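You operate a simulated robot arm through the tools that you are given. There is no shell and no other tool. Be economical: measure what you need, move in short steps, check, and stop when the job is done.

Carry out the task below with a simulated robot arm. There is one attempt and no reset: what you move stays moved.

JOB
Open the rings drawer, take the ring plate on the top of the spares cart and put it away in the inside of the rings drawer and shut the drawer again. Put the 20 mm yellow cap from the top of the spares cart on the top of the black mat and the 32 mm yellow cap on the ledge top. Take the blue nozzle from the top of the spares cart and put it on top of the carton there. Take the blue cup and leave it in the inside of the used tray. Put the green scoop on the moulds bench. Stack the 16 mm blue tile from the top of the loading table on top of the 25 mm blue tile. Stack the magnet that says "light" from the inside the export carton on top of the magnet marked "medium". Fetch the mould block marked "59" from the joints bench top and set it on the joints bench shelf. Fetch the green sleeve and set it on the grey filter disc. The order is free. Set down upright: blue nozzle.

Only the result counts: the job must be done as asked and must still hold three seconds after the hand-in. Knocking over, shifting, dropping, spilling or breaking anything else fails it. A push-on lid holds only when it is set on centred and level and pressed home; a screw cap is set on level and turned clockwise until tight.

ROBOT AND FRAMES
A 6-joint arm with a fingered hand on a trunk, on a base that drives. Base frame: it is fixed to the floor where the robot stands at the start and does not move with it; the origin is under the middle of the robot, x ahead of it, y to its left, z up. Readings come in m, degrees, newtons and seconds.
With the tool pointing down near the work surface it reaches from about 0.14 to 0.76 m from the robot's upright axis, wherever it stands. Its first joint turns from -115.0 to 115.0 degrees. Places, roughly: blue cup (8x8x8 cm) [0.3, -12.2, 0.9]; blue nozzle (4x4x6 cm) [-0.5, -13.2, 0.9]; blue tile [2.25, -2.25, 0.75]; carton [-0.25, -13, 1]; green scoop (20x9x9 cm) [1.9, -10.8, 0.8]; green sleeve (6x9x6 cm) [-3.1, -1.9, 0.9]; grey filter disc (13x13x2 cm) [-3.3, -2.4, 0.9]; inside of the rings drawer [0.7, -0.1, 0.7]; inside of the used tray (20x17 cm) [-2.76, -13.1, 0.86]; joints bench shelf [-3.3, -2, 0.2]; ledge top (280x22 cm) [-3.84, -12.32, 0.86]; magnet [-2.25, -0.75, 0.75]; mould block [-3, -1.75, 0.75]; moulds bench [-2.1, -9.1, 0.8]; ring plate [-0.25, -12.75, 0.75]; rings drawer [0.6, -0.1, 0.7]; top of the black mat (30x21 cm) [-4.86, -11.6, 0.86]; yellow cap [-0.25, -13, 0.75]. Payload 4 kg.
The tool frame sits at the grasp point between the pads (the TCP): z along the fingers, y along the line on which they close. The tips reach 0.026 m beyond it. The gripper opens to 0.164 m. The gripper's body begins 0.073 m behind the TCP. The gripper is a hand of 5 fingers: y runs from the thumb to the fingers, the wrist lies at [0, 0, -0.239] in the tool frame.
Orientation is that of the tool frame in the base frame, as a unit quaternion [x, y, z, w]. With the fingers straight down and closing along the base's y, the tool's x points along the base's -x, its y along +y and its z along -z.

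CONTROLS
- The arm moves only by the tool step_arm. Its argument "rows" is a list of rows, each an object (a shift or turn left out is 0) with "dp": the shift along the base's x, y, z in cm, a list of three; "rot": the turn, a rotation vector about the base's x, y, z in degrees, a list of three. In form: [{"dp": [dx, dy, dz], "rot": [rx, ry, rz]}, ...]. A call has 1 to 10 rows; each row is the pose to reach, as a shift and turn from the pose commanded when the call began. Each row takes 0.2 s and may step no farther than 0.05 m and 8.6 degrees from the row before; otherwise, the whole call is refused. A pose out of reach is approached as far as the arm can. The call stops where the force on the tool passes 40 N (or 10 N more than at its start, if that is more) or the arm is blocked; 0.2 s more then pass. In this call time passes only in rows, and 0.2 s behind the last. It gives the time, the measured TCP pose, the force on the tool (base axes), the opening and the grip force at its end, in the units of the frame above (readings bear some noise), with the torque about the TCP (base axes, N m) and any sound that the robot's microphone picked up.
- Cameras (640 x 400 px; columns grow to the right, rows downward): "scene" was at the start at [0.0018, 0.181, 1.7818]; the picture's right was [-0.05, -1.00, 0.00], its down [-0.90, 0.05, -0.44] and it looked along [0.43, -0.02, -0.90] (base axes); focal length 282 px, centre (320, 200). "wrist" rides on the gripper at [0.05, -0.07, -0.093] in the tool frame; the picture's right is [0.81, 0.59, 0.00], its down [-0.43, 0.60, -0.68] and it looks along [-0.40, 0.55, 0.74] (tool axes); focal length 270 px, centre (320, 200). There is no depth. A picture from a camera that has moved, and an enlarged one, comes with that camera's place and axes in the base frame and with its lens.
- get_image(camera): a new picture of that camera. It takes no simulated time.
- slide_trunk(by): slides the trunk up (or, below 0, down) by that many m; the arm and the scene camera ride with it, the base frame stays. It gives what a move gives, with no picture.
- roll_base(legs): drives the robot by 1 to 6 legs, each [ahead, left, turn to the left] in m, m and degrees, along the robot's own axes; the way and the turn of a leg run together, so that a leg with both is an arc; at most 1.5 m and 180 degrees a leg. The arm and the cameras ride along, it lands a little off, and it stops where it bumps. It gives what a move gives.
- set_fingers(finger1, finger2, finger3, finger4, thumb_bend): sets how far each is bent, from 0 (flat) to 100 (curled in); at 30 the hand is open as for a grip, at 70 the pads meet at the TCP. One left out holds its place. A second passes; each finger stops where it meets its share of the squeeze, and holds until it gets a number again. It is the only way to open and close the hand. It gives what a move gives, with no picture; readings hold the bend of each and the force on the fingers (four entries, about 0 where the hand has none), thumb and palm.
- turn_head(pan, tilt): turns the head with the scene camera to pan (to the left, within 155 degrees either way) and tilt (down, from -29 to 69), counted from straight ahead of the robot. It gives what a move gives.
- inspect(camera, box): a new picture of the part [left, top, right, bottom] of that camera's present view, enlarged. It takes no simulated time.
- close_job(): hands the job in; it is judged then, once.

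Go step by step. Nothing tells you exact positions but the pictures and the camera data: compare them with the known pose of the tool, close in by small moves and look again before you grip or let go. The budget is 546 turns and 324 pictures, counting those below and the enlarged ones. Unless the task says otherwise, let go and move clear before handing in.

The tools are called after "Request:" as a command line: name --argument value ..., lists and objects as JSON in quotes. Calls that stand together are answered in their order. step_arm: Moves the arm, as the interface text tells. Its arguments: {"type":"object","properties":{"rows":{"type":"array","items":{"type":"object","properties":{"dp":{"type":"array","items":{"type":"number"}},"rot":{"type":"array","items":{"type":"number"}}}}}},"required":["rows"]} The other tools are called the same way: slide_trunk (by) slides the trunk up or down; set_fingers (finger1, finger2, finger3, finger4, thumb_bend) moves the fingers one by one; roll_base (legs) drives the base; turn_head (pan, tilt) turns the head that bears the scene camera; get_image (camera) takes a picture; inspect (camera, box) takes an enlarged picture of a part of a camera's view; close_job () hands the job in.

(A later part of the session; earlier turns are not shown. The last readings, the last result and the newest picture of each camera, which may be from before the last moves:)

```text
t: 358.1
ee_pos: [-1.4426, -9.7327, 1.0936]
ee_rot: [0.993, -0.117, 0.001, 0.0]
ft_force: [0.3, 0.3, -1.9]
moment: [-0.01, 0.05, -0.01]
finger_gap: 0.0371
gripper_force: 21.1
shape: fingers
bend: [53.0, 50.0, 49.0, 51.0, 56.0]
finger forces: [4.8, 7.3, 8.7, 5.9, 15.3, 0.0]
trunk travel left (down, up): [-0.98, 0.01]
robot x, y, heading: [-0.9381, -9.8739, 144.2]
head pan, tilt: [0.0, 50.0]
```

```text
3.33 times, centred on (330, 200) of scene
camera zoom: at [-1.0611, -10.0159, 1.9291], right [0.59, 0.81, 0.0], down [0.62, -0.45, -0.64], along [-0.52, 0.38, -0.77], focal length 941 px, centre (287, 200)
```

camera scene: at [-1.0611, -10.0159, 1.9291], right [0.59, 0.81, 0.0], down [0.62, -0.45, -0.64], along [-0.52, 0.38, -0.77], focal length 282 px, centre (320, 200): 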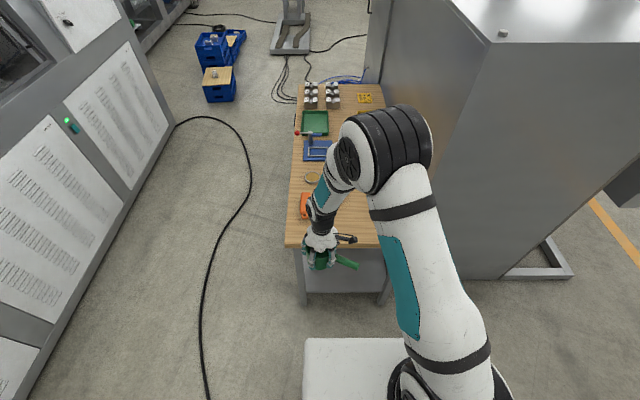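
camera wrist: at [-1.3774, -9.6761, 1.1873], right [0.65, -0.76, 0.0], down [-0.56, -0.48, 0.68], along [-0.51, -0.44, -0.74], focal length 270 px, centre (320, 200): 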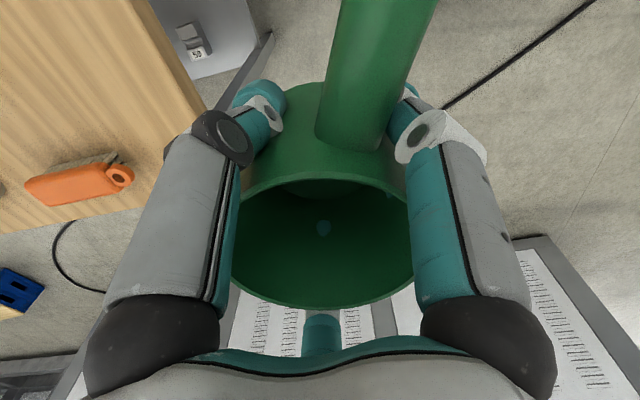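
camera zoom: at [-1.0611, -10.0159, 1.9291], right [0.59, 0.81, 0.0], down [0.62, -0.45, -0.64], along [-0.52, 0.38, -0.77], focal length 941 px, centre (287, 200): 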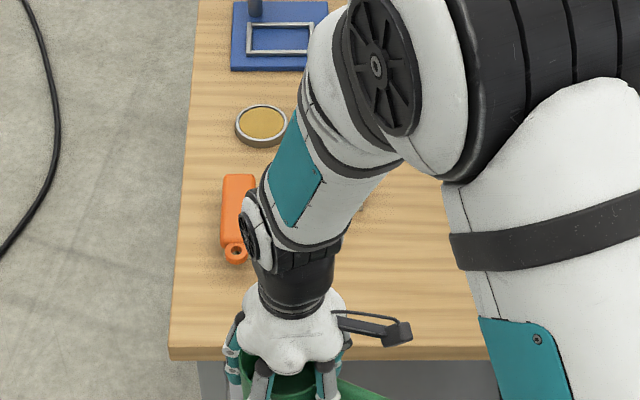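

Request:
step_arm --rows '[{"dp": [-3, 3.5, 0]}, {"dp": [-6, 7, 0]}, {"dp": [-9, 10.5, 0]}, {"dp": [-12, 14, 0]}, {"dp": [-15, 17.5, 0]}, {"dp": [-16, 19.1, 0]}, {"dp": [-16, 19.1, -4.5]}, {"dp": [-16, 19.1, -9]}]'

Request:
get_image --camera "wrist"

Request:
inspect --camera "scene" --box '[250, 140, 410, 260]'

```text
t: 359.9
ee_pos: [-1.6007, -9.5391, 1.0058]
ee_rot: [0.993, -0.117, 0.0, 0.0]
ft_force: [-0.4, -0.8, -1.4]
moment: [-0.04, -0.02, 0.02]
finger_gap: 0.037
gripper_force: 21.1
shape: fingers
bend: [54.0, 50.0, 49.0, 51.0, 56.0]
finger forces: [5.0, 7.4, 8.8, 5.9, 15.2, 0.0]
trunk travel left (down, up): [-0.98, 0.01]
robot x, y, heading: [-0.9351, -9.8738, 144.0]
head pan, tilt: [0.0, 50.0]
```

```text
168 pictures are left
camera wrist: at [-1.5365, -9.4833, 1.0983], right [0.65, -0.76, 0.0], down [-0.56, -0.48, 0.68], along [-0.51, -0.44, -0.74], focal length 270 px, centre (320, 200)
```

wrist: 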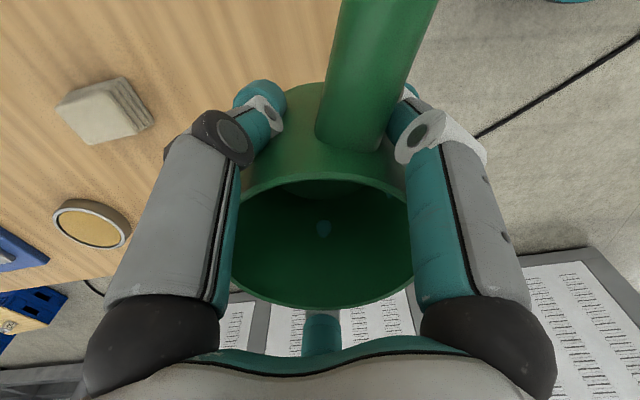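

```text
3.33 times, centred on (330, 200) of scene
camera zoom: at [-1.0619, -10.0153, 1.9292], right [0.59, 0.81, 0.0], down [0.62, -0.45, -0.64], along [-0.52, 0.38, -0.77], focal length 941 px, centre (287, 200)
```

zoom: 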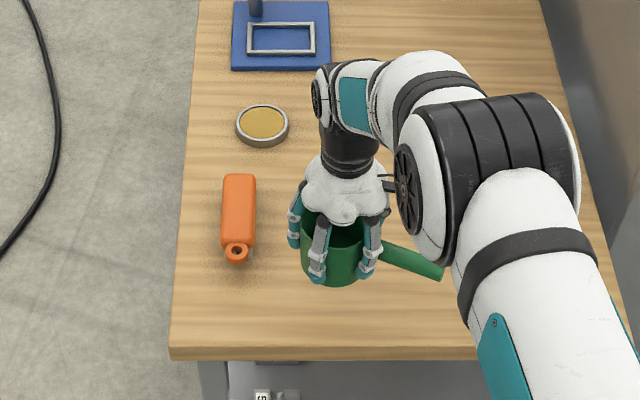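

Request:
step_arm --rows '[{"dp": [0, 0, -3]}, {"dp": [0, 0, -6]}, {"dp": [0, 0, -7.5]}, {"dp": [0, 0, -8.5]}, {"dp": [0, 0, -9.5]}, {"dp": [0, 0, -10.5]}, {"dp": [0, 0, -11.5]}, {"dp": [0, 0, -12.5]}, {"dp": [0, 0, -13.5]}]'

Request:
inspect --camera "scene" --box '[250, 140, 410, 260]'

```text
t: 361.6
ee_pos: [-1.6087, -9.54, 0.8939]
ee_rot: [0.993, -0.117, -0.005, -0.002]
ft_force: [5.1, -2.9, 19.0]
moment: [0.41, -0.45, -0.2]
finger_gap: 0.036
gripper_force: 30.0
shape: fingers
bend: [53.0, 50.0, 48.0, 51.0, 56.0]
finger forces: [10.1, 10.0, 16.2, 5.4, 17.2, 0.0]
trunk travel left (down, up): [-0.98, 0.01]
robot x, y, heading: [-0.9391, -9.877, 144.2]
head pan, tilt: [0.0, 50.0]
stopped in row 8: the force on the tool passed its limit at 42 N (the readings are from after the stop); the commanded pose is now the measured one
```

```text
3.33 times, centred on (330, 200) of scene
camera zoom: at [-1.0589, -10.0174, 1.929], right [0.59, 0.81, 0.0], down [0.62, -0.45, -0.64], along [-0.52, 0.38, -0.77], focal length 941 px, centre (287, 200)
```

zoom: 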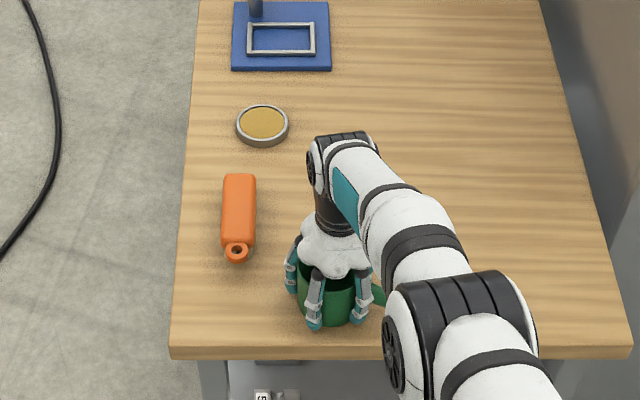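

Request:
step_arm --rows '[{"dp": [0, 0, 0.2]}]'

Request:
set_fingers --finger1 36 --finger2 36 --finger3 36 --finger4 36 --thumb_bend 36

Request:
step_arm --rows '[{"dp": [0, 0, 3]}, {"dp": [0, 0, 7]}, {"dp": [0, 0, 11]}, {"dp": [0, 0, 15]}, {"dp": [0, 0, 19]}]'

Request:
get_image --camera "scene"

```text
t: 362.0
ee_pos: [-1.6081, -9.5387, 0.8938]
ee_rot: [0.993, -0.117, -0.005, -0.002]
ft_force: [-1.9, -0.2, 12.8]
moment: [0.39, -0.14, 0.0]
finger_gap: 0.0358
gripper_force: 28.6
shape: fingers
bend: [53.0, 50.0, 48.0, 51.0, 56.0]
finger forces: [8.2, 8.7, 16.2, 6.3, 17.6, 0.0]
trunk travel left (down, up): [-0.98, 0.01]
robot x, y, heading: [-0.941, -9.875, 144.0]
head pan, tilt: [0.0, 50.0]
```

```text
t: 363.0
ee_pos: [-1.6072, -9.5391, 0.8925]
ee_rot: [0.993, -0.117, -0.004, -0.001]
ft_force: [-0.4, -0.6, -0.1]
moment: [-0.04, 0.01, 0.01]
finger_gap: 0.0766
gripper_force: 0.0
shape: fingers
bend: [36.0, 36.0, 36.0, 36.0, 36.0]
finger forces: [0.0, 0.1, 0.1, 0.1, 0.0, 0.0]
trunk travel left (down, up): [-0.98, 0.01]
robot x, y, heading: [-0.9372, -9.8712, 143.8]
head pan, tilt: [0.0, 50.0]
```

```text
t: 364.2
ee_pos: [-1.6061, -9.5407, 1.0823]
ee_rot: [0.993, -0.116, -0.004, -0.002]
ft_force: [-0.5, 0.5, -0.9]
moment: [-0.01, 0.04, 0.03]
finger_gap: 0.0762
gripper_force: 0.0
shape: fingers
bend: [36.0, 36.0, 36.0, 36.0, 36.0]
finger forces: [0.0, 0.0, 0.1, 0.0, 0.0, 0.0]
trunk travel left (down, up): [-0.98, 0.01]
robot x, y, heading: [-0.9394, -9.8758, 144.0]
head pan, tilt: [0.0, 50.0]
```

```text
165 pictures are left
camera scene: at [-1.0599, -10.0165, 1.929], right [0.59, 0.81, 0.0], down [0.62, -0.45, -0.64], along [-0.52, 0.38, -0.77], focal length 282 px, centre (320, 200)
```

scene: 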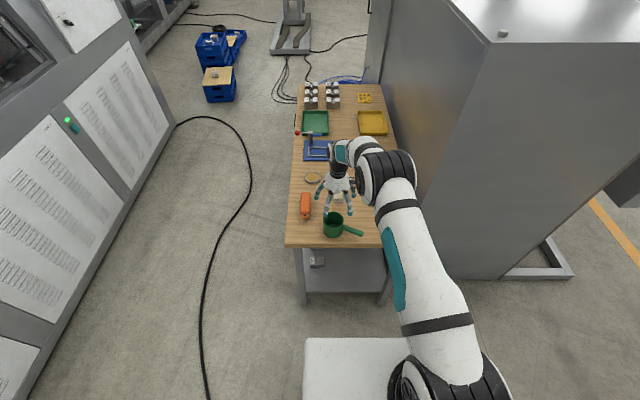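

Scoop placed. I tuck the arm, turn about, and go toward the table with the blue cup.

Request:
step_arm --rows '[{"dp": [4, -2.9, 0]}, {"dp": [8, -5.8, 0]}, {"dp": [12, -8.7, 0]}, {"dp": [16, -11.6, 0]}, {"dp": [20, -14.5, 0]}, {"dp": [24, -17.4, 0]}]'

Request:
roll_base --legs '[[-0.35, 0, 0], [0, 0, 179.5], [0.75, 0, 0]]'

Request:
turn_head --pan -40 --tilt 25

Request:
get_image --camera "scene"

```text
t: 365.6
ee_pos: [-1.3672, -9.7158, 1.083]
ee_rot: [0.993, -0.116, -0.004, -0.002]
ft_force: [0.6, -0.2, 1.0]
moment: [0.02, 0.0, -0.02]
finger_gap: 0.0766
gripper_force: 0.1
shape: fingers
bend: [36.0, 36.0, 36.0, 36.0, 36.0]
finger forces: [0.0, 0.0, 0.0, 0.0, 0.0, 0.0]
trunk travel left (down, up): [-0.98, 0.01]
robot x, y, heading: [-0.9396, -9.8737, 143.9]
head pan, tilt: [0.0, 50.0]
```

```text
t: 378.9
ee_pos: [0.3709, -10.6852, 1.0822]
ee_rot: [0.123, 0.992, -0.001, 0.003]
ft_force: [0.3, -0.3, -1.0]
moment: [0.02, 0.01, 0.01]
finger_gap: 0.0765
gripper_force: 0.1
shape: fingers
bend: [36.0, 36.0, 36.0, 36.0, 36.0]
finger forces: [0.1, 0.0, 0.0, 0.0, 0.0, 0.0]
trunk travel left (down, up): [-0.98, 0.01]
robot x, y, heading: [-0.0581, -10.5196, -36.5]
head pan, tilt: [0.0, 50.0]
```

```text
t: 379.9
ee_pos: [0.3704, -10.6855, 1.0839]
ee_rot: [0.123, 0.992, -0.002, 0.003]
ft_force: [-0.8, 0.8, 0.0]
moment: [0.05, 0.01, 0.03]
finger_gap: 0.0766
gripper_force: 0.0
shape: fingers
bend: [36.0, 36.0, 36.0, 36.0, 36.0]
finger forces: [0.0, 0.1, 0.0, 0.0, 0.0, 0.0]
trunk travel left (down, up): [-0.98, 0.01]
robot x, y, heading: [-0.0584, -10.5223, -36.6]
head pan, tilt: [-40.0, 25.0]
```

```text
164 pictures are left
camera scene: at [0.0259, -10.4269, 1.9665], right [-0.97, -0.23, 0.0], down [-0.1, 0.41, -0.91], along [0.21, -0.88, -0.42], focal length 282 px, centre (320, 200)
```

scene: 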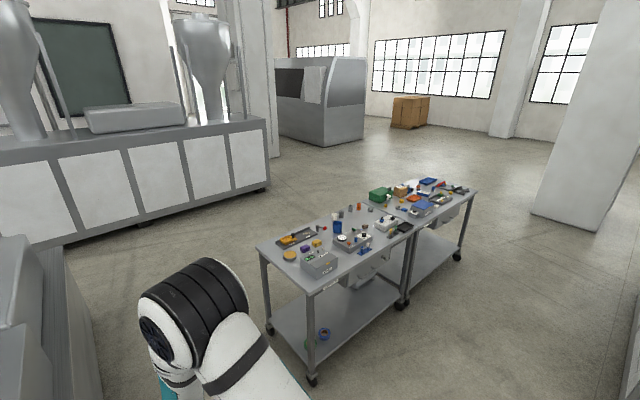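

Request:
inspect --camera "scene" --box '[250, 165, 480, 300]'

```text
2.78 times, centred on (365, 232) of scene
camera zoom: at [0.0259, -10.4269, 1.9665], right [-0.97, -0.23, 0.0], down [-0.1, 0.41, -0.91], along [0.21, -0.88, -0.42], focal length 786 px, centre (195, 110)
```

zoom: 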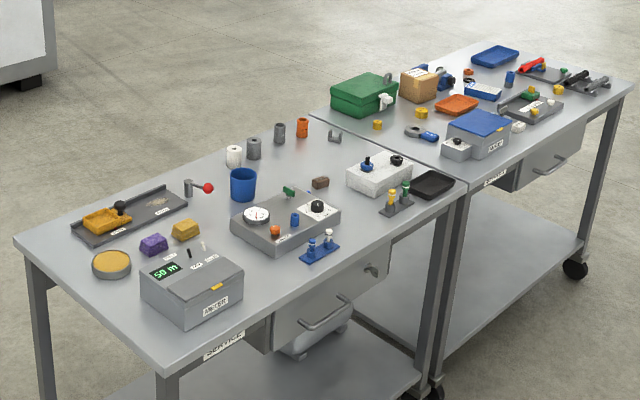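

Cup is on the nearer cart near its far side; I go round to the carts' far side (n≈8.2).

Request:
roll_base --legs '[[1.1, 0, 0.8], [1.1, 0, 0], [0, 0, -180], [0, 1.15, 0]]'

Request:
turn_head --pan 0 --tilt 40

Request:
get_image --camera "scene"

```text
t: 403.6
ee_pos: [0.5855, -12.6649, 1.0827]
ee_rot: [0.995, -0.097, -0.003, -0.001]
ft_force: [0.2, 0.3, 0.1]
moment: [-0.02, -0.01, -0.03]
finger_gap: 0.0766
gripper_force: 0.2
shape: fingers
bend: [36.0, 36.0, 36.0, 36.0, 36.0]
finger forces: [0.1, 0.0, 0.1, 0.0, 0.0, 0.0]
trunk travel left (down, up): [-0.98, 0.01]
robot x, y, heading: [1.0241, -12.8073, 146.4]
head pan, tilt: [-40.0, 25.0]
```

```text
t: 404.6
ee_pos: [0.5873, -12.6644, 1.0834]
ee_rot: [0.995, -0.097, -0.004, -0.001]
ft_force: [-0.2, 0.2, -0.3]
moment: [-0.01, -0.01, 0.0]
finger_gap: 0.0767
gripper_force: 0.0
shape: fingers
bend: [36.0, 36.0, 36.0, 36.0, 36.0]
finger forces: [0.0, 0.0, 0.0, 0.0, 0.0, 0.1]
trunk travel left (down, up): [-0.98, 0.01]
robot x, y, heading: [1.0243, -12.8045, 146.3]
head pan, tilt: [0.0, 40.0]
```

```text
162 pictures are left
camera scene: at [0.8992, -12.9477, 1.9433], right [0.55, 0.83, 0.0], down [0.54, -0.36, -0.77], along [-0.64, 0.42, -0.64], focal length 282 px, centre (320, 200)
```

scene: 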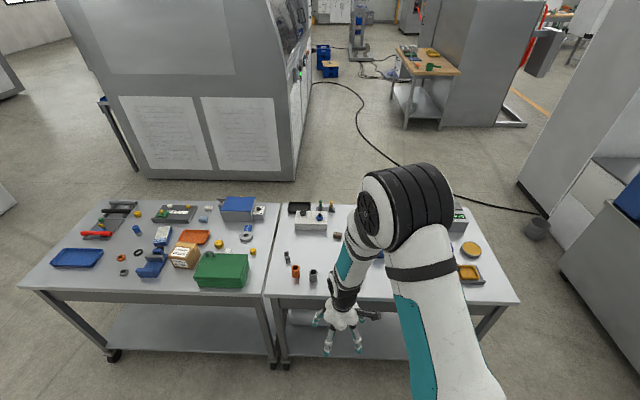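

Request:
inspect --camera "scene" --box '[20, 180, 280, 310]'

Request:
get_image --camera "wrist"

```text
2.46 times, centred on (150, 245) of scene
camera zoom: at [0.8992, -12.9477, 1.9433], right [0.55, 0.83, 0.0], down [0.54, -0.36, -0.77], along [-0.64, 0.42, -0.64], focal length 695 px, centre (738, 89)
```

zoom: 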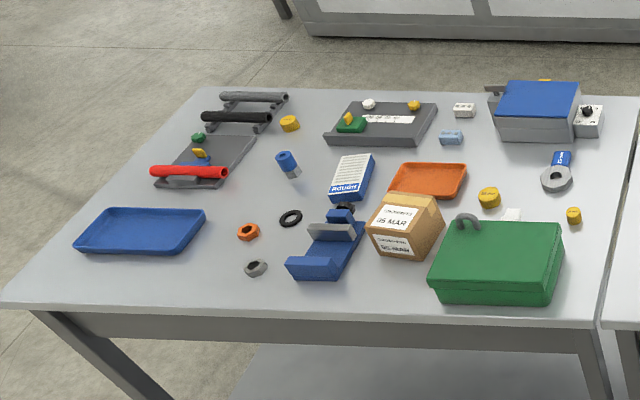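

```text
160 pictures are left
camera wrist: at [0.65, -12.606, 1.1754], right [0.68, -0.73, -0.01], down [-0.53, -0.5, 0.68], along [-0.5, -0.46, -0.73], focal length 270 px, centre (320, 200)
```

wrist: 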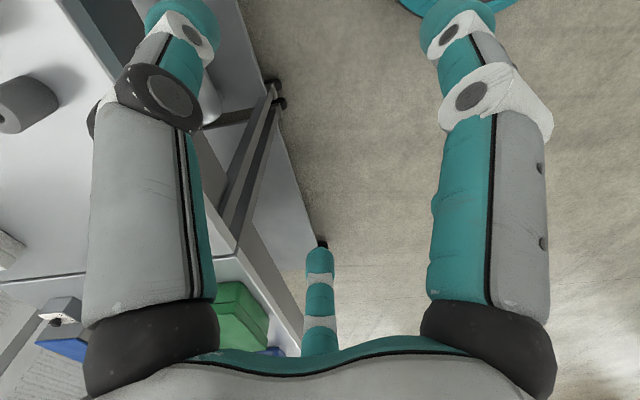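

Spares cart: carton, blue nozzle, ring plate with blue tag, three yellow caps. First I move the arm aside to see the blue cup.

Request:
step_arm --rows '[{"dp": [-2.8, -3.9, 0]}, {"dp": [-5.6, -7.8, 0]}, {"dp": [-8.4, -11.7, 0]}, {"dp": [-11.2, -15.6, 0]}, {"dp": [-14, -19.5, 0]}, {"dp": [-16.8, -23.4, 0]}]'

Request:
inspect --camera "scene" --box '[270, 180, 510, 320]'

Request:
inspect --camera "scene" --box '[120, 200, 280, 290]'

```text
t: 406.0
ee_pos: [0.4169, -12.9008, 1.0806]
ee_rot: [0.995, -0.096, -0.004, -0.003]
ft_force: [0.2, -0.4, -0.2]
moment: [0.02, -0.03, -0.03]
finger_gap: 0.0764
gripper_force: 0.0
shape: fingers
bend: [36.0, 36.0, 36.0, 36.0, 36.0]
finger forces: [0.0, 0.0, 0.0, 0.0, 0.0, 0.0]
trunk travel left (down, up): [-0.98, 0.01]
robot x, y, heading: [1.024, -12.8061, 146.3]
head pan, tilt: [0.0, 40.0]
```

```text
2.67 times, centred on (390, 250) of scene
camera zoom: at [0.8979, -12.9498, 1.943], right [0.55, 0.83, 0.0], down [0.54, -0.35, -0.77], along [-0.64, 0.42, -0.64], focal length 753 px, centre (133, 67)
```

zoom: 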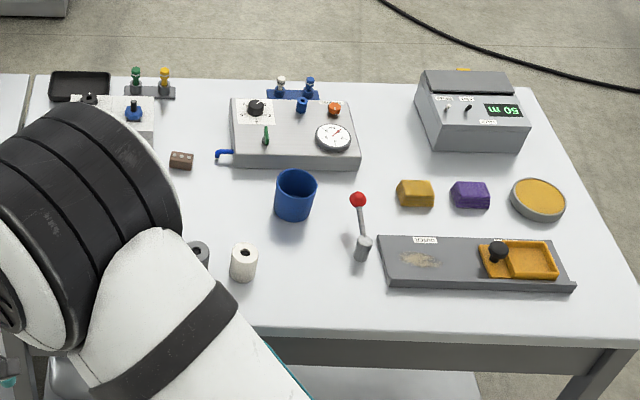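

```text
4.00 times, centred on (200, 245) of scene
camera zoom: at [0.8979, -12.9498, 1.943], right [0.55, 0.83, 0.0], down [0.54, -0.35, -0.77], along [-0.64, 0.42, -0.64], focal length 1130 px, centre (800, 20)
```

zoom: 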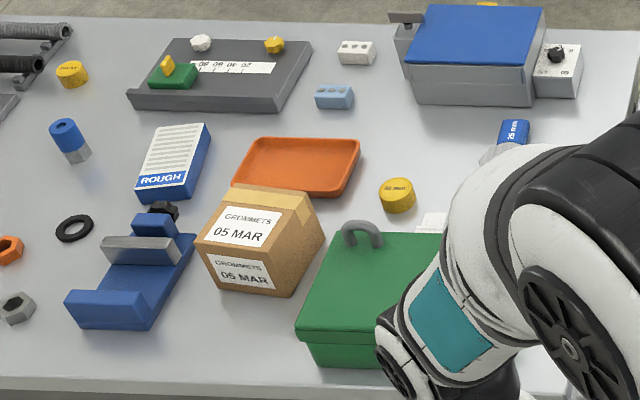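

Request:
roll_base --legs '[[0.25, 0, -1.5]]'

Request:
step_arm --rows '[{"dp": [2.8, 3.9, 0]}, {"dp": [4.8, 8.4, 0]}, {"dp": [5.8, 13.2, 0]}, {"dp": [6.8, 18, 0]}, {"dp": [7.8, 22.8, 0]}, {"dp": [8.8, 27.6, 0]}, {"dp": [9, 32.5, 0]}, {"dp": [9, 37.4, 0]}]'

Request:
get_image --camera "wrist"

Request:
get_image --camera "scene"

```text
t: 407.9
ee_pos: [0.2051, -12.7405, 1.0827]
ee_rot: [0.994, -0.107, -0.004, -0.001]
ft_force: [-0.9, 0.2, -0.7]
moment: [-0.01, -0.01, 0.06]
finger_gap: 0.0765
gripper_force: 0.0
shape: fingers
bend: [36.0, 36.0, 36.0, 36.0, 36.0]
finger forces: [0.0, 0.0, 0.0, 0.0, 0.1, 0.1]
trunk travel left (down, up): [-0.98, 0.01]
robot x, y, heading: [0.8134, -12.6595, 145.2]
head pan, tilt: [0.0, 40.0]
```

```text
t: 409.7
ee_pos: [0.2945, -12.3658, 1.0799]
ee_rot: [0.994, -0.108, -0.003, -0.002]
ft_force: [0.0, 0.3, 0.2]
moment: [0.01, 0.01, 0.0]
finger_gap: 0.0765
gripper_force: 0.1
shape: fingers
bend: [36.0, 36.0, 36.0, 36.0, 36.0]
finger forces: [0.0, 0.0, 0.1, 0.0, 0.0, 0.0]
trunk travel left (down, up): [-0.98, 0.01]
robot x, y, heading: [0.8097, -12.6628, 145.1]
head pan, tilt: [0.0, 40.0]
```

```text
157 pictures are left
camera wrist: at [0.3597, -12.3087, 1.1736], right [0.66, -0.75, -0.01], down [-0.55, -0.49, 0.68], along [-0.51, -0.45, -0.73], focal length 270 px, centre (320, 200)
```

wrist: 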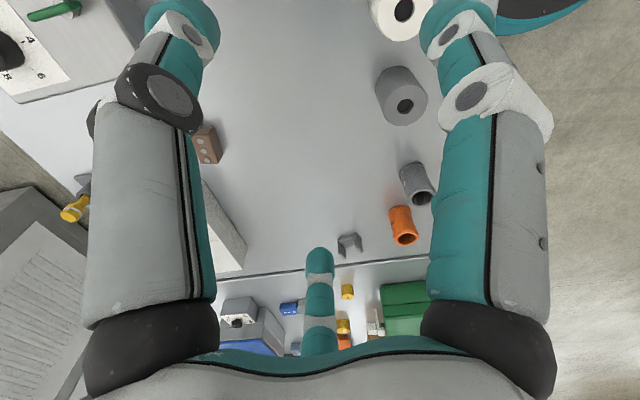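

```text
156 pictures are left
camera scene: at [0.6847, -12.7987, 1.9434], right [0.57, 0.82, 0.0], down [0.53, -0.37, -0.77], along [-0.63, 0.44, -0.64], focal length 282 px, centre (320, 200)
```

scene: 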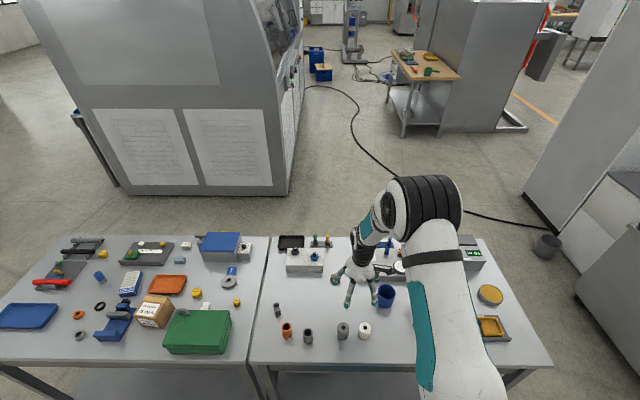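

Request:
set_fingers --finger1 38 --finger2 38 --finger3 38 --finger4 40 --thumb_bend 38

Request:
step_arm --rows '[{"dp": [0, 4.5, 0]}, {"dp": [0, 9, 0]}, {"dp": [0, 13.5, 0]}, {"dp": [0, 17.2, 0]}, {"dp": [0, 17.2, -4]}, {"dp": [0, 17.2, -7]}]'

Request:
get_image --camera "wrist"

Request:
inspect --camera "scene" --box '[310, 230, 450, 330]'

```text
t: 410.7
ee_pos: [0.2947, -12.3664, 1.0817]
ee_rot: [0.994, -0.108, -0.003, -0.002]
ft_force: [0.1, 1.2, -0.5]
moment: [-0.01, 0.01, -0.02]
finger_gap: 0.0724
gripper_force: 0.1
shape: fingers
bend: [38.0, 38.0, 38.0, 40.0, 38.0]
finger forces: [0.0, 0.0, 0.0, 0.1, 0.1, 0.0]
trunk travel left (down, up): [-0.98, 0.01]
robot x, y, heading: [0.8117, -12.6624, 145.0]
head pan, tilt: [0.0, 40.0]
```

```text
t: 412.1
ee_pos: [0.2959, -12.195, 1.0104]
ee_rot: [0.994, -0.108, -0.004, -0.002]
ft_force: [-0.4, 0.8, 0.3]
moment: [-0.01, 0.0, 0.0]
finger_gap: 0.0721
gripper_force: 0.2
shape: fingers
bend: [38.0, 38.0, 38.0, 40.0, 38.0]
finger forces: [0.0, 0.1, 0.0, 0.0, 0.0, 0.0]
trunk travel left (down, up): [-0.98, 0.01]
robot x, y, heading: [0.8123, -12.6626, 145.0]
head pan, tilt: [0.0, 40.0]
```

```text
155 pictures are left
camera wrist: at [0.3601, -12.1395, 1.1029], right [0.66, -0.75, -0.01], down [-0.55, -0.49, 0.68], along [-0.51, -0.45, -0.73], focal length 270 px, centre (320, 200)
```

wrist: 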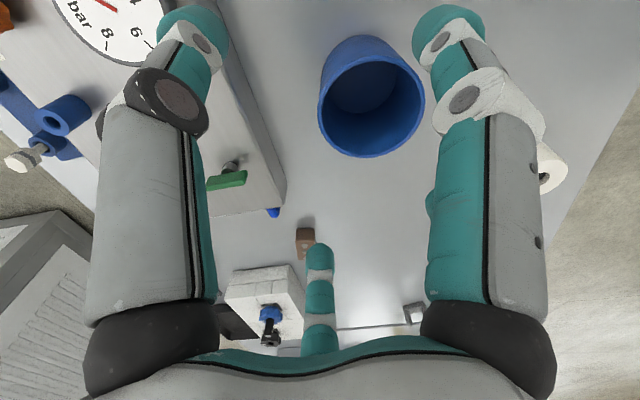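

```text
4.00 times, centred on (380, 280) of scene
camera zoom: at [0.6843, -12.7999, 1.9434], right [0.57, 0.82, 0.0], down [0.53, -0.37, -0.77], along [-0.63, 0.44, -0.64], focal length 1130 px, centre (80, -120)
```

zoom: 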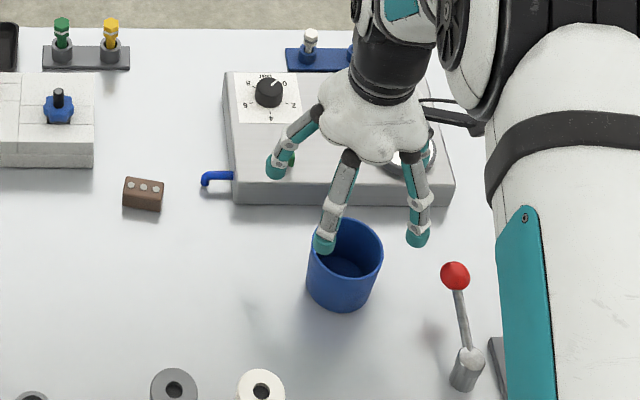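

Request:
step_arm --rows '[{"dp": [2.4, -2, 0]}, {"dp": [2.4, -2, -4]}]'

Request:
get_image --camera "wrist"

Request:
inspect --camera "scene" --box '[310, 230, 450, 330]'

```text
t: 412.7
ee_pos: [0.317, -12.2146, 0.9715]
ee_rot: [0.994, -0.109, -0.003, -0.002]
ft_force: [-0.2, 1.1, 0.0]
moment: [0.0, -0.05, 0.02]
finger_gap: 0.0724
gripper_force: 0.0
shape: fingers
bend: [38.0, 38.0, 38.0, 40.0, 38.0]
finger forces: [0.1, 0.0, 0.0, 0.0, 0.0, 0.0]
trunk travel left (down, up): [-0.98, 0.01]
robot x, y, heading: [0.8101, -12.6645, 145.3]
head pan, tilt: [0.0, 40.0]
```

```text
153 pictures are left
camera wrist: at [0.3821, -12.1581, 1.0637], right [0.66, -0.75, -0.01], down [-0.55, -0.49, 0.68], along [-0.51, -0.45, -0.73], focal length 270 px, centre (320, 200)
```

wrist: 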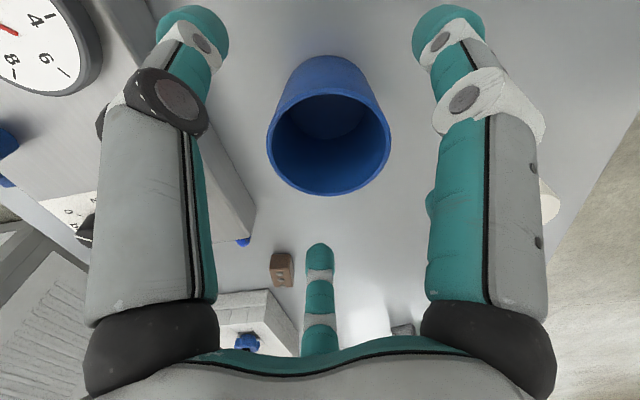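

```text
4.00 times, centred on (380, 280) of scene
camera zoom: at [0.6819, -12.7988, 1.9433], right [0.57, 0.82, 0.0], down [0.53, -0.37, -0.77], along [-0.63, 0.44, -0.64], focal length 1130 px, centre (80, -120)
```

zoom: 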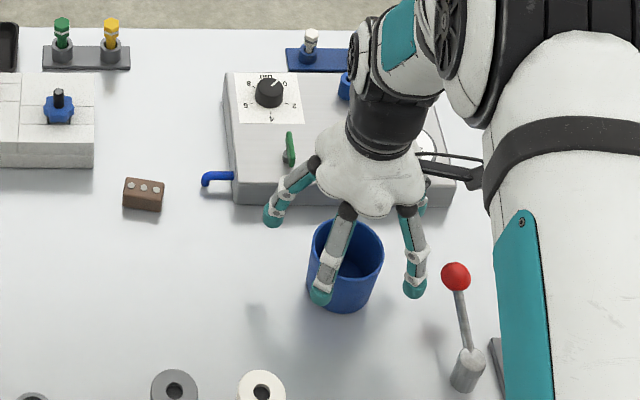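

Request:
step_arm --rows '[{"dp": [0.3, -0.4, -3]}, {"dp": [0.3, -0.4, -6]}, {"dp": [0.3, -0.4, -8.8]}]'

Request:
set_fingers --finger1 75 --finger2 75 --finger3 75 --finger4 75 --thumb_bend 75

Request:
get_image --camera "wrist"

```text
t: 413.5
ee_pos: [0.3209, -12.2182, 0.8906]
ee_rot: [0.994, -0.108, -0.007, -0.004]
ft_force: [-3.8, 1.6, 36.0]
moment: [-1.3, -1.78, -0.08]
finger_gap: 0.075
gripper_force: 18.4
shape: fingers
bend: [37.0, 36.0, 38.0, 40.0, 38.0]
finger forces: [15.3, 20.1, 0.2, 0.3, 0.2, 0.0]
trunk travel left (down, up): [-0.98, 0.01]
robot x, y, heading: [0.8113, -12.6627, 144.8]
head pan, tilt: [0.0, 40.0]
```

```text
t: 413.8
ee_pos: [0.3186, -12.2148, 0.8947]
ee_rot: [0.994, -0.107, -0.01, -0.008]
ft_force: [1.2, -0.9, 35.6]
moment: [-0.2, -1.66, -0.02]
finger_gap: 0.0443
gripper_force: 33.6
shape: fingers
bend: [43.0, 41.0, 50.0, 65.0, 67.0]
finger forces: [25.9, 18.4, 7.7, 4.7, 10.3, 0.1]
trunk travel left (down, up): [-0.98, 0.01]
robot x, y, heading: [0.8097, -12.6616, 145.1]
head pan, tilt: [0.0, 40.0]
stopped: the force on the tool passed its limit at 49 N (the readings are from after the stop); the commanded pose is now the measured one
```

```text
151 pictures are left
camera wrist: at [0.3848, -12.1588, 0.987], right [0.66, -0.75, -0.03], down [-0.54, -0.5, 0.68], along [-0.52, -0.44, -0.73], focal length 270 px, centre (320, 200)
```

wrist: 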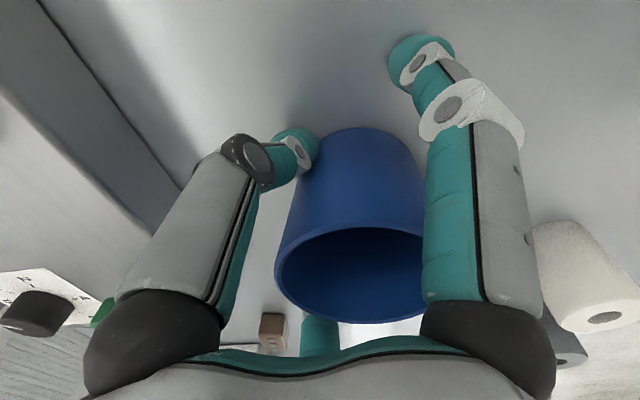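

Request:
step_arm --rows '[{"dp": [0, 0, 0.8]}]'

Request:
set_fingers --finger1 75 --finger2 75 --finger3 75 --finger4 75 --thumb_bend 75

Request:
get_image --camera "wrist"

```text
t: 414.2
ee_pos: [0.3203, -12.2157, 0.8937]
ee_rot: [0.994, -0.108, -0.005, -0.003]
ft_force: [0.3, 0.3, 0.1]
moment: [-0.02, 0.01, -0.04]
finger_gap: 0.016
gripper_force: 20.5
shape: fingers
bend: [54.0, 39.0, 50.0, 65.0, 67.0]
finger forces: [5.5, 12.4, 7.4, 5.7, 10.0, 0.0]
trunk travel left (down, up): [-0.98, 0.01]
robot x, y, heading: [0.8098, -12.6653, 145.2]
head pan, tilt: [0.0, 40.0]
```

```text
t: 415.2
ee_pos: [0.32, -12.2147, 0.8964]
ee_rot: [0.994, -0.108, -0.007, -0.004]
ft_force: [-0.2, 0.0, -0.5]
moment: [-0.01, 0.02, -0.03]
finger_gap: 0.0156
gripper_force: 19.5
shape: fingers
bend: [58.0, 40.0, 53.0, 66.0, 67.0]
finger forces: [5.8, 11.7, 6.5, 4.9, 10.0, 0.1]
trunk travel left (down, up): [-0.98, 0.01]
robot x, y, heading: [0.8144, -12.6655, 145.2]
head pan, tilt: [0.0, 40.0]
```

```text
150 pictures are left
camera wrist: at [0.3854, -12.1592, 0.9888], right [0.66, -0.75, -0.02], down [-0.54, -0.5, 0.68], along [-0.52, -0.44, -0.73], focal length 270 px, centre (320, 200)
```

wrist: 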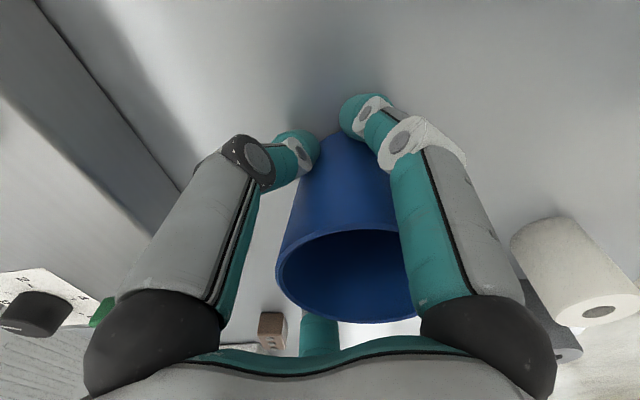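

Request:
step_arm --rows '[{"dp": [0, 0, 4]}, {"dp": [0, 0, 8]}, {"dp": [0, 0, 12]}, {"dp": [0, 0, 16]}, {"dp": [0, 0, 20]}]'

Request:
get_image --camera "scene"

```text
t: 416.4
ee_pos: [0.3199, -12.2163, 1.0968]
ee_rot: [0.994, -0.108, -0.008, -0.004]
ft_force: [-0.5, -0.1, -0.5]
moment: [0.02, 0.0, 0.0]
finger_gap: 0.0152
gripper_force: 19.1
shape: fingers
bend: [58.0, 40.0, 53.0, 66.0, 67.0]
finger forces: [5.7, 11.7, 6.5, 4.9, 9.9, 0.0]
trunk travel left (down, up): [-0.98, 0.01]
robot x, y, heading: [0.8108, -12.6654, 145.1]
head pan, tilt: [0.0, 40.0]
```

```text
149 pictures are left
camera scene: at [0.6855, -12.8019, 1.9432], right [0.57, 0.82, 0.0], down [0.53, -0.37, -0.77], along [-0.63, 0.44, -0.64], focal length 282 px, centre (320, 200)
```

scene: 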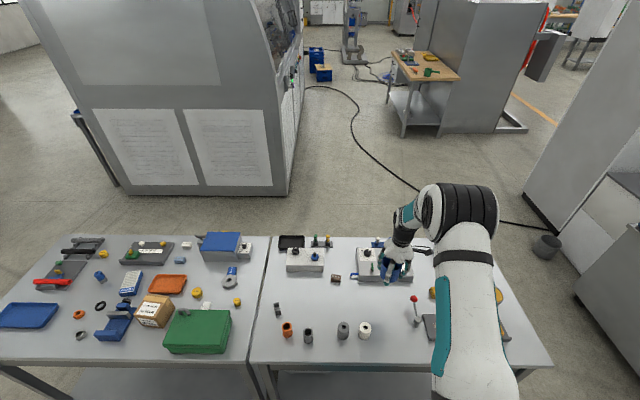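

Cup in hand. The ledge with tray and mat seems to be on the far side (u≈12.3) of the big machine; I back off and move around the carts' end.

Request:
step_arm --rows '[{"dp": [3.5, -3, 1]}, {"dp": [7, -6, 1]}, {"dp": [10.5, -9, 1]}, {"dp": [14, -12, 1]}]'

Request:
roll_base --legs '[[-0.35, 0, -0.6], [0, 1.4, 0], [0, 0.9, 0]]'

Request:
turn_head --pan 0 --tilt 15

Request:
get_image --camera "scene"

Request:
turn_head --pan 50 --tilt 20

Request:
get_image --camera "scene"

```text
t: 417.4
ee_pos: [0.4613, -12.336, 1.1079]
ee_rot: [0.994, -0.109, -0.008, -0.005]
ft_force: [0.2, 0.0, -0.3]
moment: [-0.01, 0.01, -0.03]
finger_gap: 0.0154
gripper_force: 20.0
shape: fingers
bend: [58.0, 40.0, 53.0, 66.0, 67.0]
finger forces: [5.7, 11.5, 6.7, 4.9, 10.0, 0.1]
trunk travel left (down, up): [-0.98, 0.01]
robot x, y, heading: [0.8103, -12.6625, 145.3]
head pan, tilt: [0.0, 40.0]
```

```text
t: 430.5
ee_pos: [-0.6052, -14.3589, 1.1067]
ee_rot: [0.992, -0.128, -0.007, -0.005]
ft_force: [0.9, 0.6, 0.1]
moment: [0.01, -0.02, 0.0]
finger_gap: 0.0154
gripper_force: 19.4
shape: fingers
bend: [58.0, 40.0, 53.0, 66.0, 67.0]
finger forces: [5.6, 11.4, 6.6, 5.0, 9.9, 0.0]
trunk travel left (down, up): [-0.98, 0.01]
robot x, y, heading: [-0.2634, -14.7003, 142.8]
head pan, tilt: [0.0, 40.0]
```

```text
t: 431.4
ee_pos: [-0.6054, -14.359, 1.1069]
ee_rot: [0.992, -0.128, -0.007, -0.004]
ft_force: [0.0, 0.4, -0.7]
moment: [0.04, -0.01, 0.0]
finger_gap: 0.0154
gripper_force: 19.4
shape: fingers
bend: [58.0, 40.0, 53.0, 66.0, 67.0]
finger forces: [5.6, 11.5, 6.5, 5.0, 9.9, 0.0]
trunk travel left (down, up): [-0.98, 0.01]
robot x, y, heading: [-0.2643, -14.7026, 142.5]
head pan, tilt: [0.0, 15.0]
```

```text
148 pictures are left
camera scene: at [-0.406, -14.8278, 1.9827], right [0.6, 0.8, 0.0], down [0.21, -0.16, -0.97], along [-0.77, 0.58, -0.26], focal length 282 px, centre (320, 200)
```

scene: 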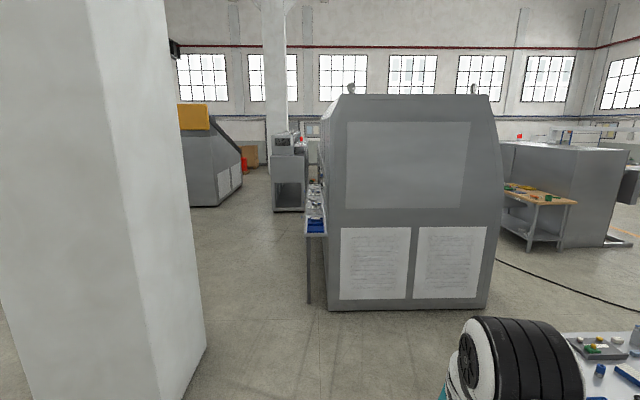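

```text
t: 432.6
ee_pos: [-0.6046, -14.3588, 1.1065]
ee_rot: [0.992, -0.129, -0.007, -0.005]
ft_force: [0.6, -0.2, -1.0]
moment: [0.05, 0.0, -0.01]
finger_gap: 0.0151
gripper_force: 19.7
shape: fingers
bend: [58.0, 40.0, 53.0, 66.0, 67.0]
finger forces: [5.6, 11.5, 6.5, 5.0, 9.9, 0.1]
trunk travel left (down, up): [-0.98, 0.01]
robot x, y, heading: [-0.2659, -14.7001, 142.9]
head pan, tilt: [50.0, 20.0]
```

```text
147 pictures are left
camera scene: at [-0.4224, -14.9048, 1.9747], right [-0.22, 0.98, 0.0], down [0.33, 0.08, -0.94], along [-0.92, -0.21, -0.34], focal length 282 px, centre (320, 200)
```

scene: 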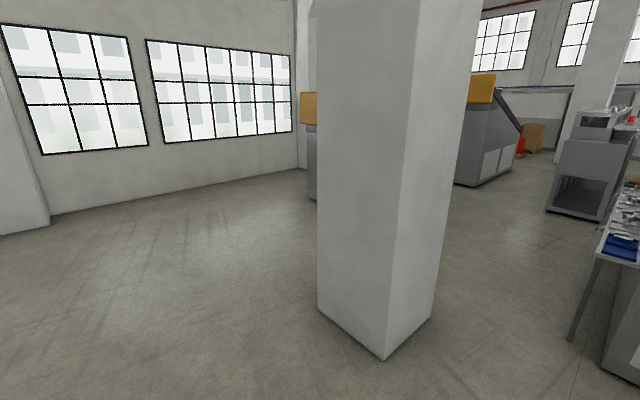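

The used tray (dark blue) is at the near end of the ledge beyond the machine, with a pillar opposite. I drive between them and face the ledge.

Request:
roll_base --legs '[[0, 0.5, 1.5], [1.45, 0, 0], [0.7, 0, 0], [0.75, 0.4, 0]]'

Request:
turn_head --pan -70 --tilt 35

Request:
get_image --camera "scene"

```text
t: 449.9
ee_pos: [-3.503, -13.4011, 1.1062]
ee_rot: [0.992, -0.123, -0.008, -0.004]
ft_force: [0.0, 0.6, -0.4]
moment: [0.0, -0.01, 0.01]
finger_gap: 0.0155
gripper_force: 19.5
shape: fingers
bend: [58.0, 40.0, 53.0, 66.0, 67.0]
finger forces: [5.6, 11.5, 6.6, 4.9, 9.8, 0.0]
trunk travel left (down, up): [-0.98, 0.01]
robot x, y, heading: [-3.1642, -13.7401, 143.5]
head pan, tilt: [50.0, 20.0]
```

```text
t: 451.9
ee_pos: [-3.5031, -13.4009, 1.1072]
ee_rot: [0.992, -0.122, -0.007, -0.005]
ft_force: [0.4, 0.3, -0.1]
moment: [0.01, 0.01, 0.02]
finger_gap: 0.0153
gripper_force: 19.3
shape: fingers
bend: [58.0, 40.0, 53.0, 66.0, 67.0]
finger forces: [5.6, 11.4, 6.6, 4.9, 9.9, 0.0]
trunk travel left (down, up): [-0.98, 0.01]
robot x, y, heading: [-3.1604, -13.7357, 143.1]
head pan, tilt: [-70.0, 35.0]
```

```text
146 pictures are left
camera scene: at [-3.1991, -13.8396, 1.9508], right [0.96, -0.28, 0.0], down [-0.16, -0.55, -0.82], along [0.23, 0.79, -0.57], focal length 282 px, centre (320, 200)
```

scene: 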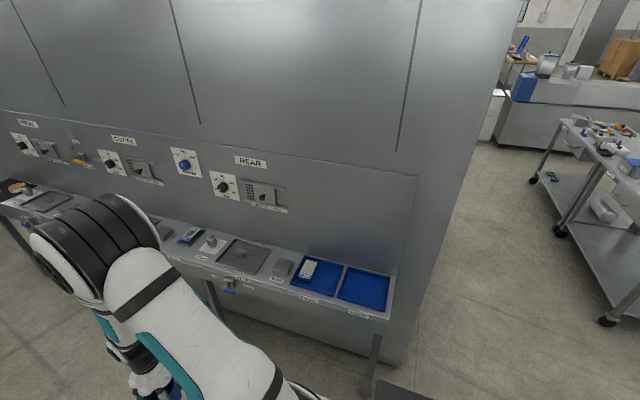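

Request:
inspect --camera "scene" --box '[120, 200, 420, 330]'

```text
2.13 times, centred on (270, 265) of scene
camera zoom: at [-3.1991, -13.8396, 1.9508], right [0.96, -0.28, 0.0], down [-0.16, -0.55, -0.82], along [0.23, 0.79, -0.57], focal length 602 px, centre (427, 61)
```

zoom: 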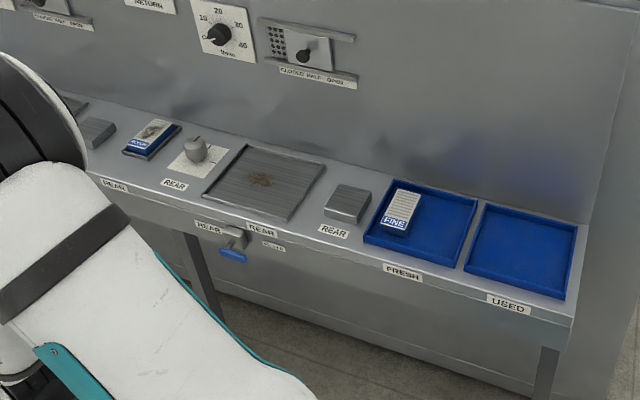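

The rightmost blue tray is labelled USED and is empty. I turn to face it.

Request:
roll_base --legs '[[0, 0, -89], [0.08, 0, 0]]'

Request:
turn_head --pan 0 --tilt 50

Request:
get_image --camera "scene"

Request:
get_image --camera "wrist"

```text
t: 456.8
ee_pos: [-2.7848, -13.3216, 1.106]
ee_rot: [-0.624, 0.782, 0.001, 0.007]
ft_force: [0.8, -0.2, 0.0]
moment: [-0.02, 0.0, -0.01]
finger_gap: 0.0153
gripper_force: 19.0
shape: fingers
bend: [59.0, 40.0, 53.0, 66.0, 67.0]
finger forces: [5.6, 10.7, 6.7, 4.9, 9.8, 0.0]
trunk travel left (down, up): [-0.98, 0.01]
robot x, y, heading: [-3.1132, -13.6646, 54.5]
head pan, tilt: [-70.0, 35.0]
```

```text
t: 458.2
ee_pos: [-2.7846, -13.3214, 1.1061]
ee_rot: [-0.623, 0.782, 0.002, 0.007]
ft_force: [-0.6, 0.3, -0.8]
moment: [-0.01, -0.02, 0.01]
finger_gap: 0.0155
gripper_force: 18.8
shape: fingers
bend: [59.0, 40.0, 53.0, 66.0, 67.0]
finger forces: [5.6, 10.7, 6.6, 4.9, 9.8, 0.0]
trunk travel left (down, up): [-0.98, 0.01]
robot x, y, heading: [-3.116, -13.6704, 54.4]
head pan, tilt: [0.0, 50.0]
```

```text
144 pictures are left
camera scene: at [-3.2553, -13.5511, 1.9291], right [0.81, -0.58, 0.0], down [-0.44, -0.62, -0.64], along [0.37, 0.52, -0.77], focal length 282 px, centre (320, 200)
```

scene: 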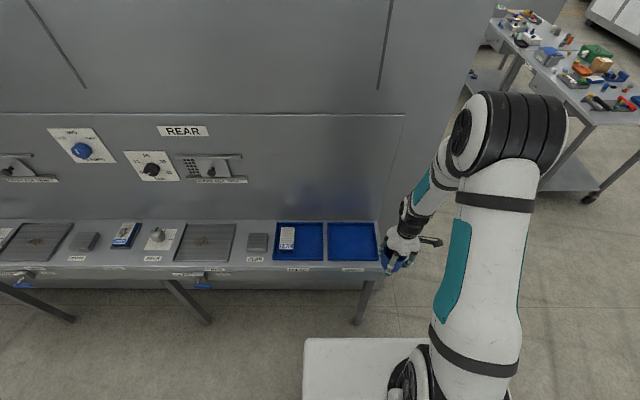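

```text
143 pictures are left
camera wrist: at [-2.7289, -13.3885, 1.1991], right [-0.75, -0.66, -0.02], down [-0.49, 0.55, 0.68], along [-0.44, 0.52, -0.73], focal length 270 px, centre (320, 200)
```

wrist: 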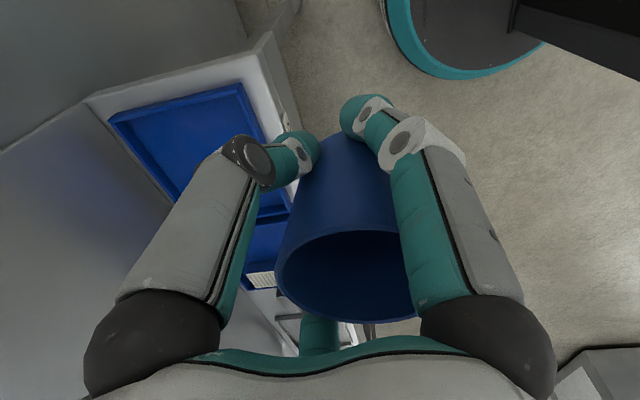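

Request:
step_arm --rows '[{"dp": [0.6, 4.3, 0]}, {"dp": [1.2, 8.6, 0]}, {"dp": [1.8, 12.9, 0]}, {"dp": [2.4, 17, 0]}, {"dp": [3, 20.9, 0]}, {"dp": [3, 20.9, -4]}, {"dp": [3, 20.9, -8.5]}, {"dp": [3, 20.9, -12.5]}]'

Request:
get_image --camera "wrist"

Request:
inspect --camera "scene" --box '[270, 190, 430, 290]'

```text
t: 460.0
ee_pos: [-2.7533, -13.1116, 0.9813]
ee_rot: [-0.623, 0.782, 0.003, 0.008]
ft_force: [0.0, -0.2, 0.0]
moment: [-0.04, 0.0, 0.01]
finger_gap: 0.0154
gripper_force: 18.9
shape: fingers
bend: [59.0, 40.0, 53.0, 66.0, 67.0]
finger forces: [5.4, 10.6, 6.9, 5.0, 9.6, 0.1]
trunk travel left (down, up): [-0.98, 0.01]
robot x, y, heading: [-3.1149, -13.6697, 54.7]
head pan, tilt: [0.0, 50.0]
```

```text
142 pictures are left
camera wrist: at [-2.6977, -13.1788, 1.0738], right [-0.75, -0.66, -0.02], down [-0.49, 0.55, 0.68], along [-0.44, 0.52, -0.73], focal length 270 px, centre (320, 200)
```

wrist: 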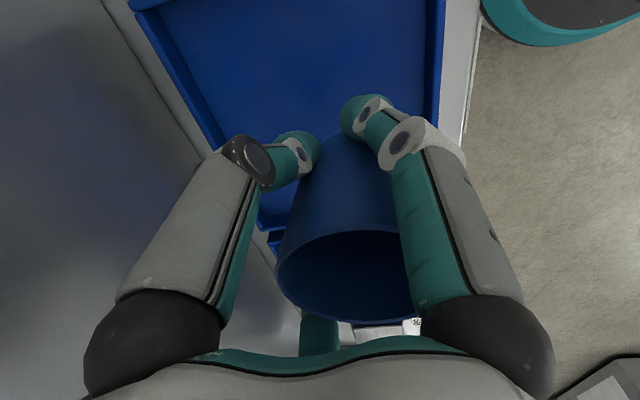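

```text
4.00 times, centred on (350, 240) of scene
camera zoom: at [-3.2548, -13.5503, 1.9292], right [0.82, -0.58, 0.0], down [-0.44, -0.62, -0.64], along [0.37, 0.52, -0.77], focal length 1130 px, centre (200, 40)
```

zoom: 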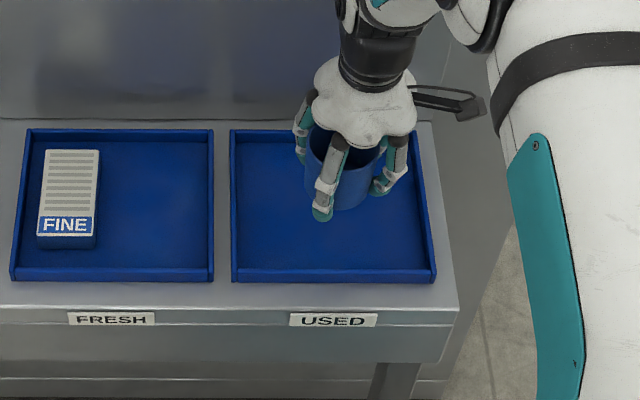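

Request:
step_arm --rows '[{"dp": [0, 0.3, -3]}, {"dp": [0, 0.5, -5.5]}, {"dp": [0, 0.5, -6.8]}, {"dp": [0, 0.5, -7.6]}, {"dp": [0, 0.5, -8.4]}, {"dp": [0, 0.5, -9.2]}]'

Request:
inspect --camera "scene" --box '[270, 190, 430, 290]'

```text
t: 461.4
ee_pos: [-2.7537, -13.1048, 0.8989]
ee_rot: [-0.623, 0.782, 0.005, 0.013]
ft_force: [-4.2, -8.4, 29.4]
moment: [-0.36, 0.63, 0.13]
finger_gap: 0.0166
gripper_force: 34.9
shape: fingers
bend: [58.0, 39.0, 53.0, 67.0, 68.0]
finger forces: [21.0, 14.7, 22.2, 4.2, 8.1, 0.0]
trunk travel left (down, up): [-0.98, 0.01]
robot x, y, heading: [-3.1129, -13.6718, 54.5]
head pan, tilt: [0.0, 50.0]
stopped in row 6: the force on the tool passed its limit at 47 N (the readings are from after the stop); the commanded pose is now the measured one
```

```text
4.00 times, centred on (350, 240) of scene
camera zoom: at [-3.2574, -13.5543, 1.9296], right [0.82, -0.58, 0.0], down [-0.44, -0.62, -0.64], along [0.37, 0.53, -0.76], focal length 1130 px, centre (200, 40)
```

zoom: 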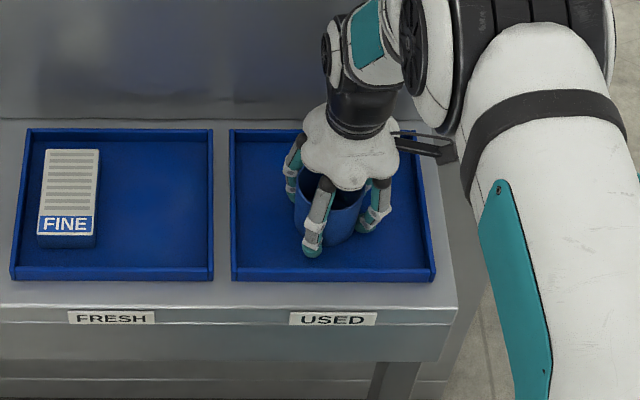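

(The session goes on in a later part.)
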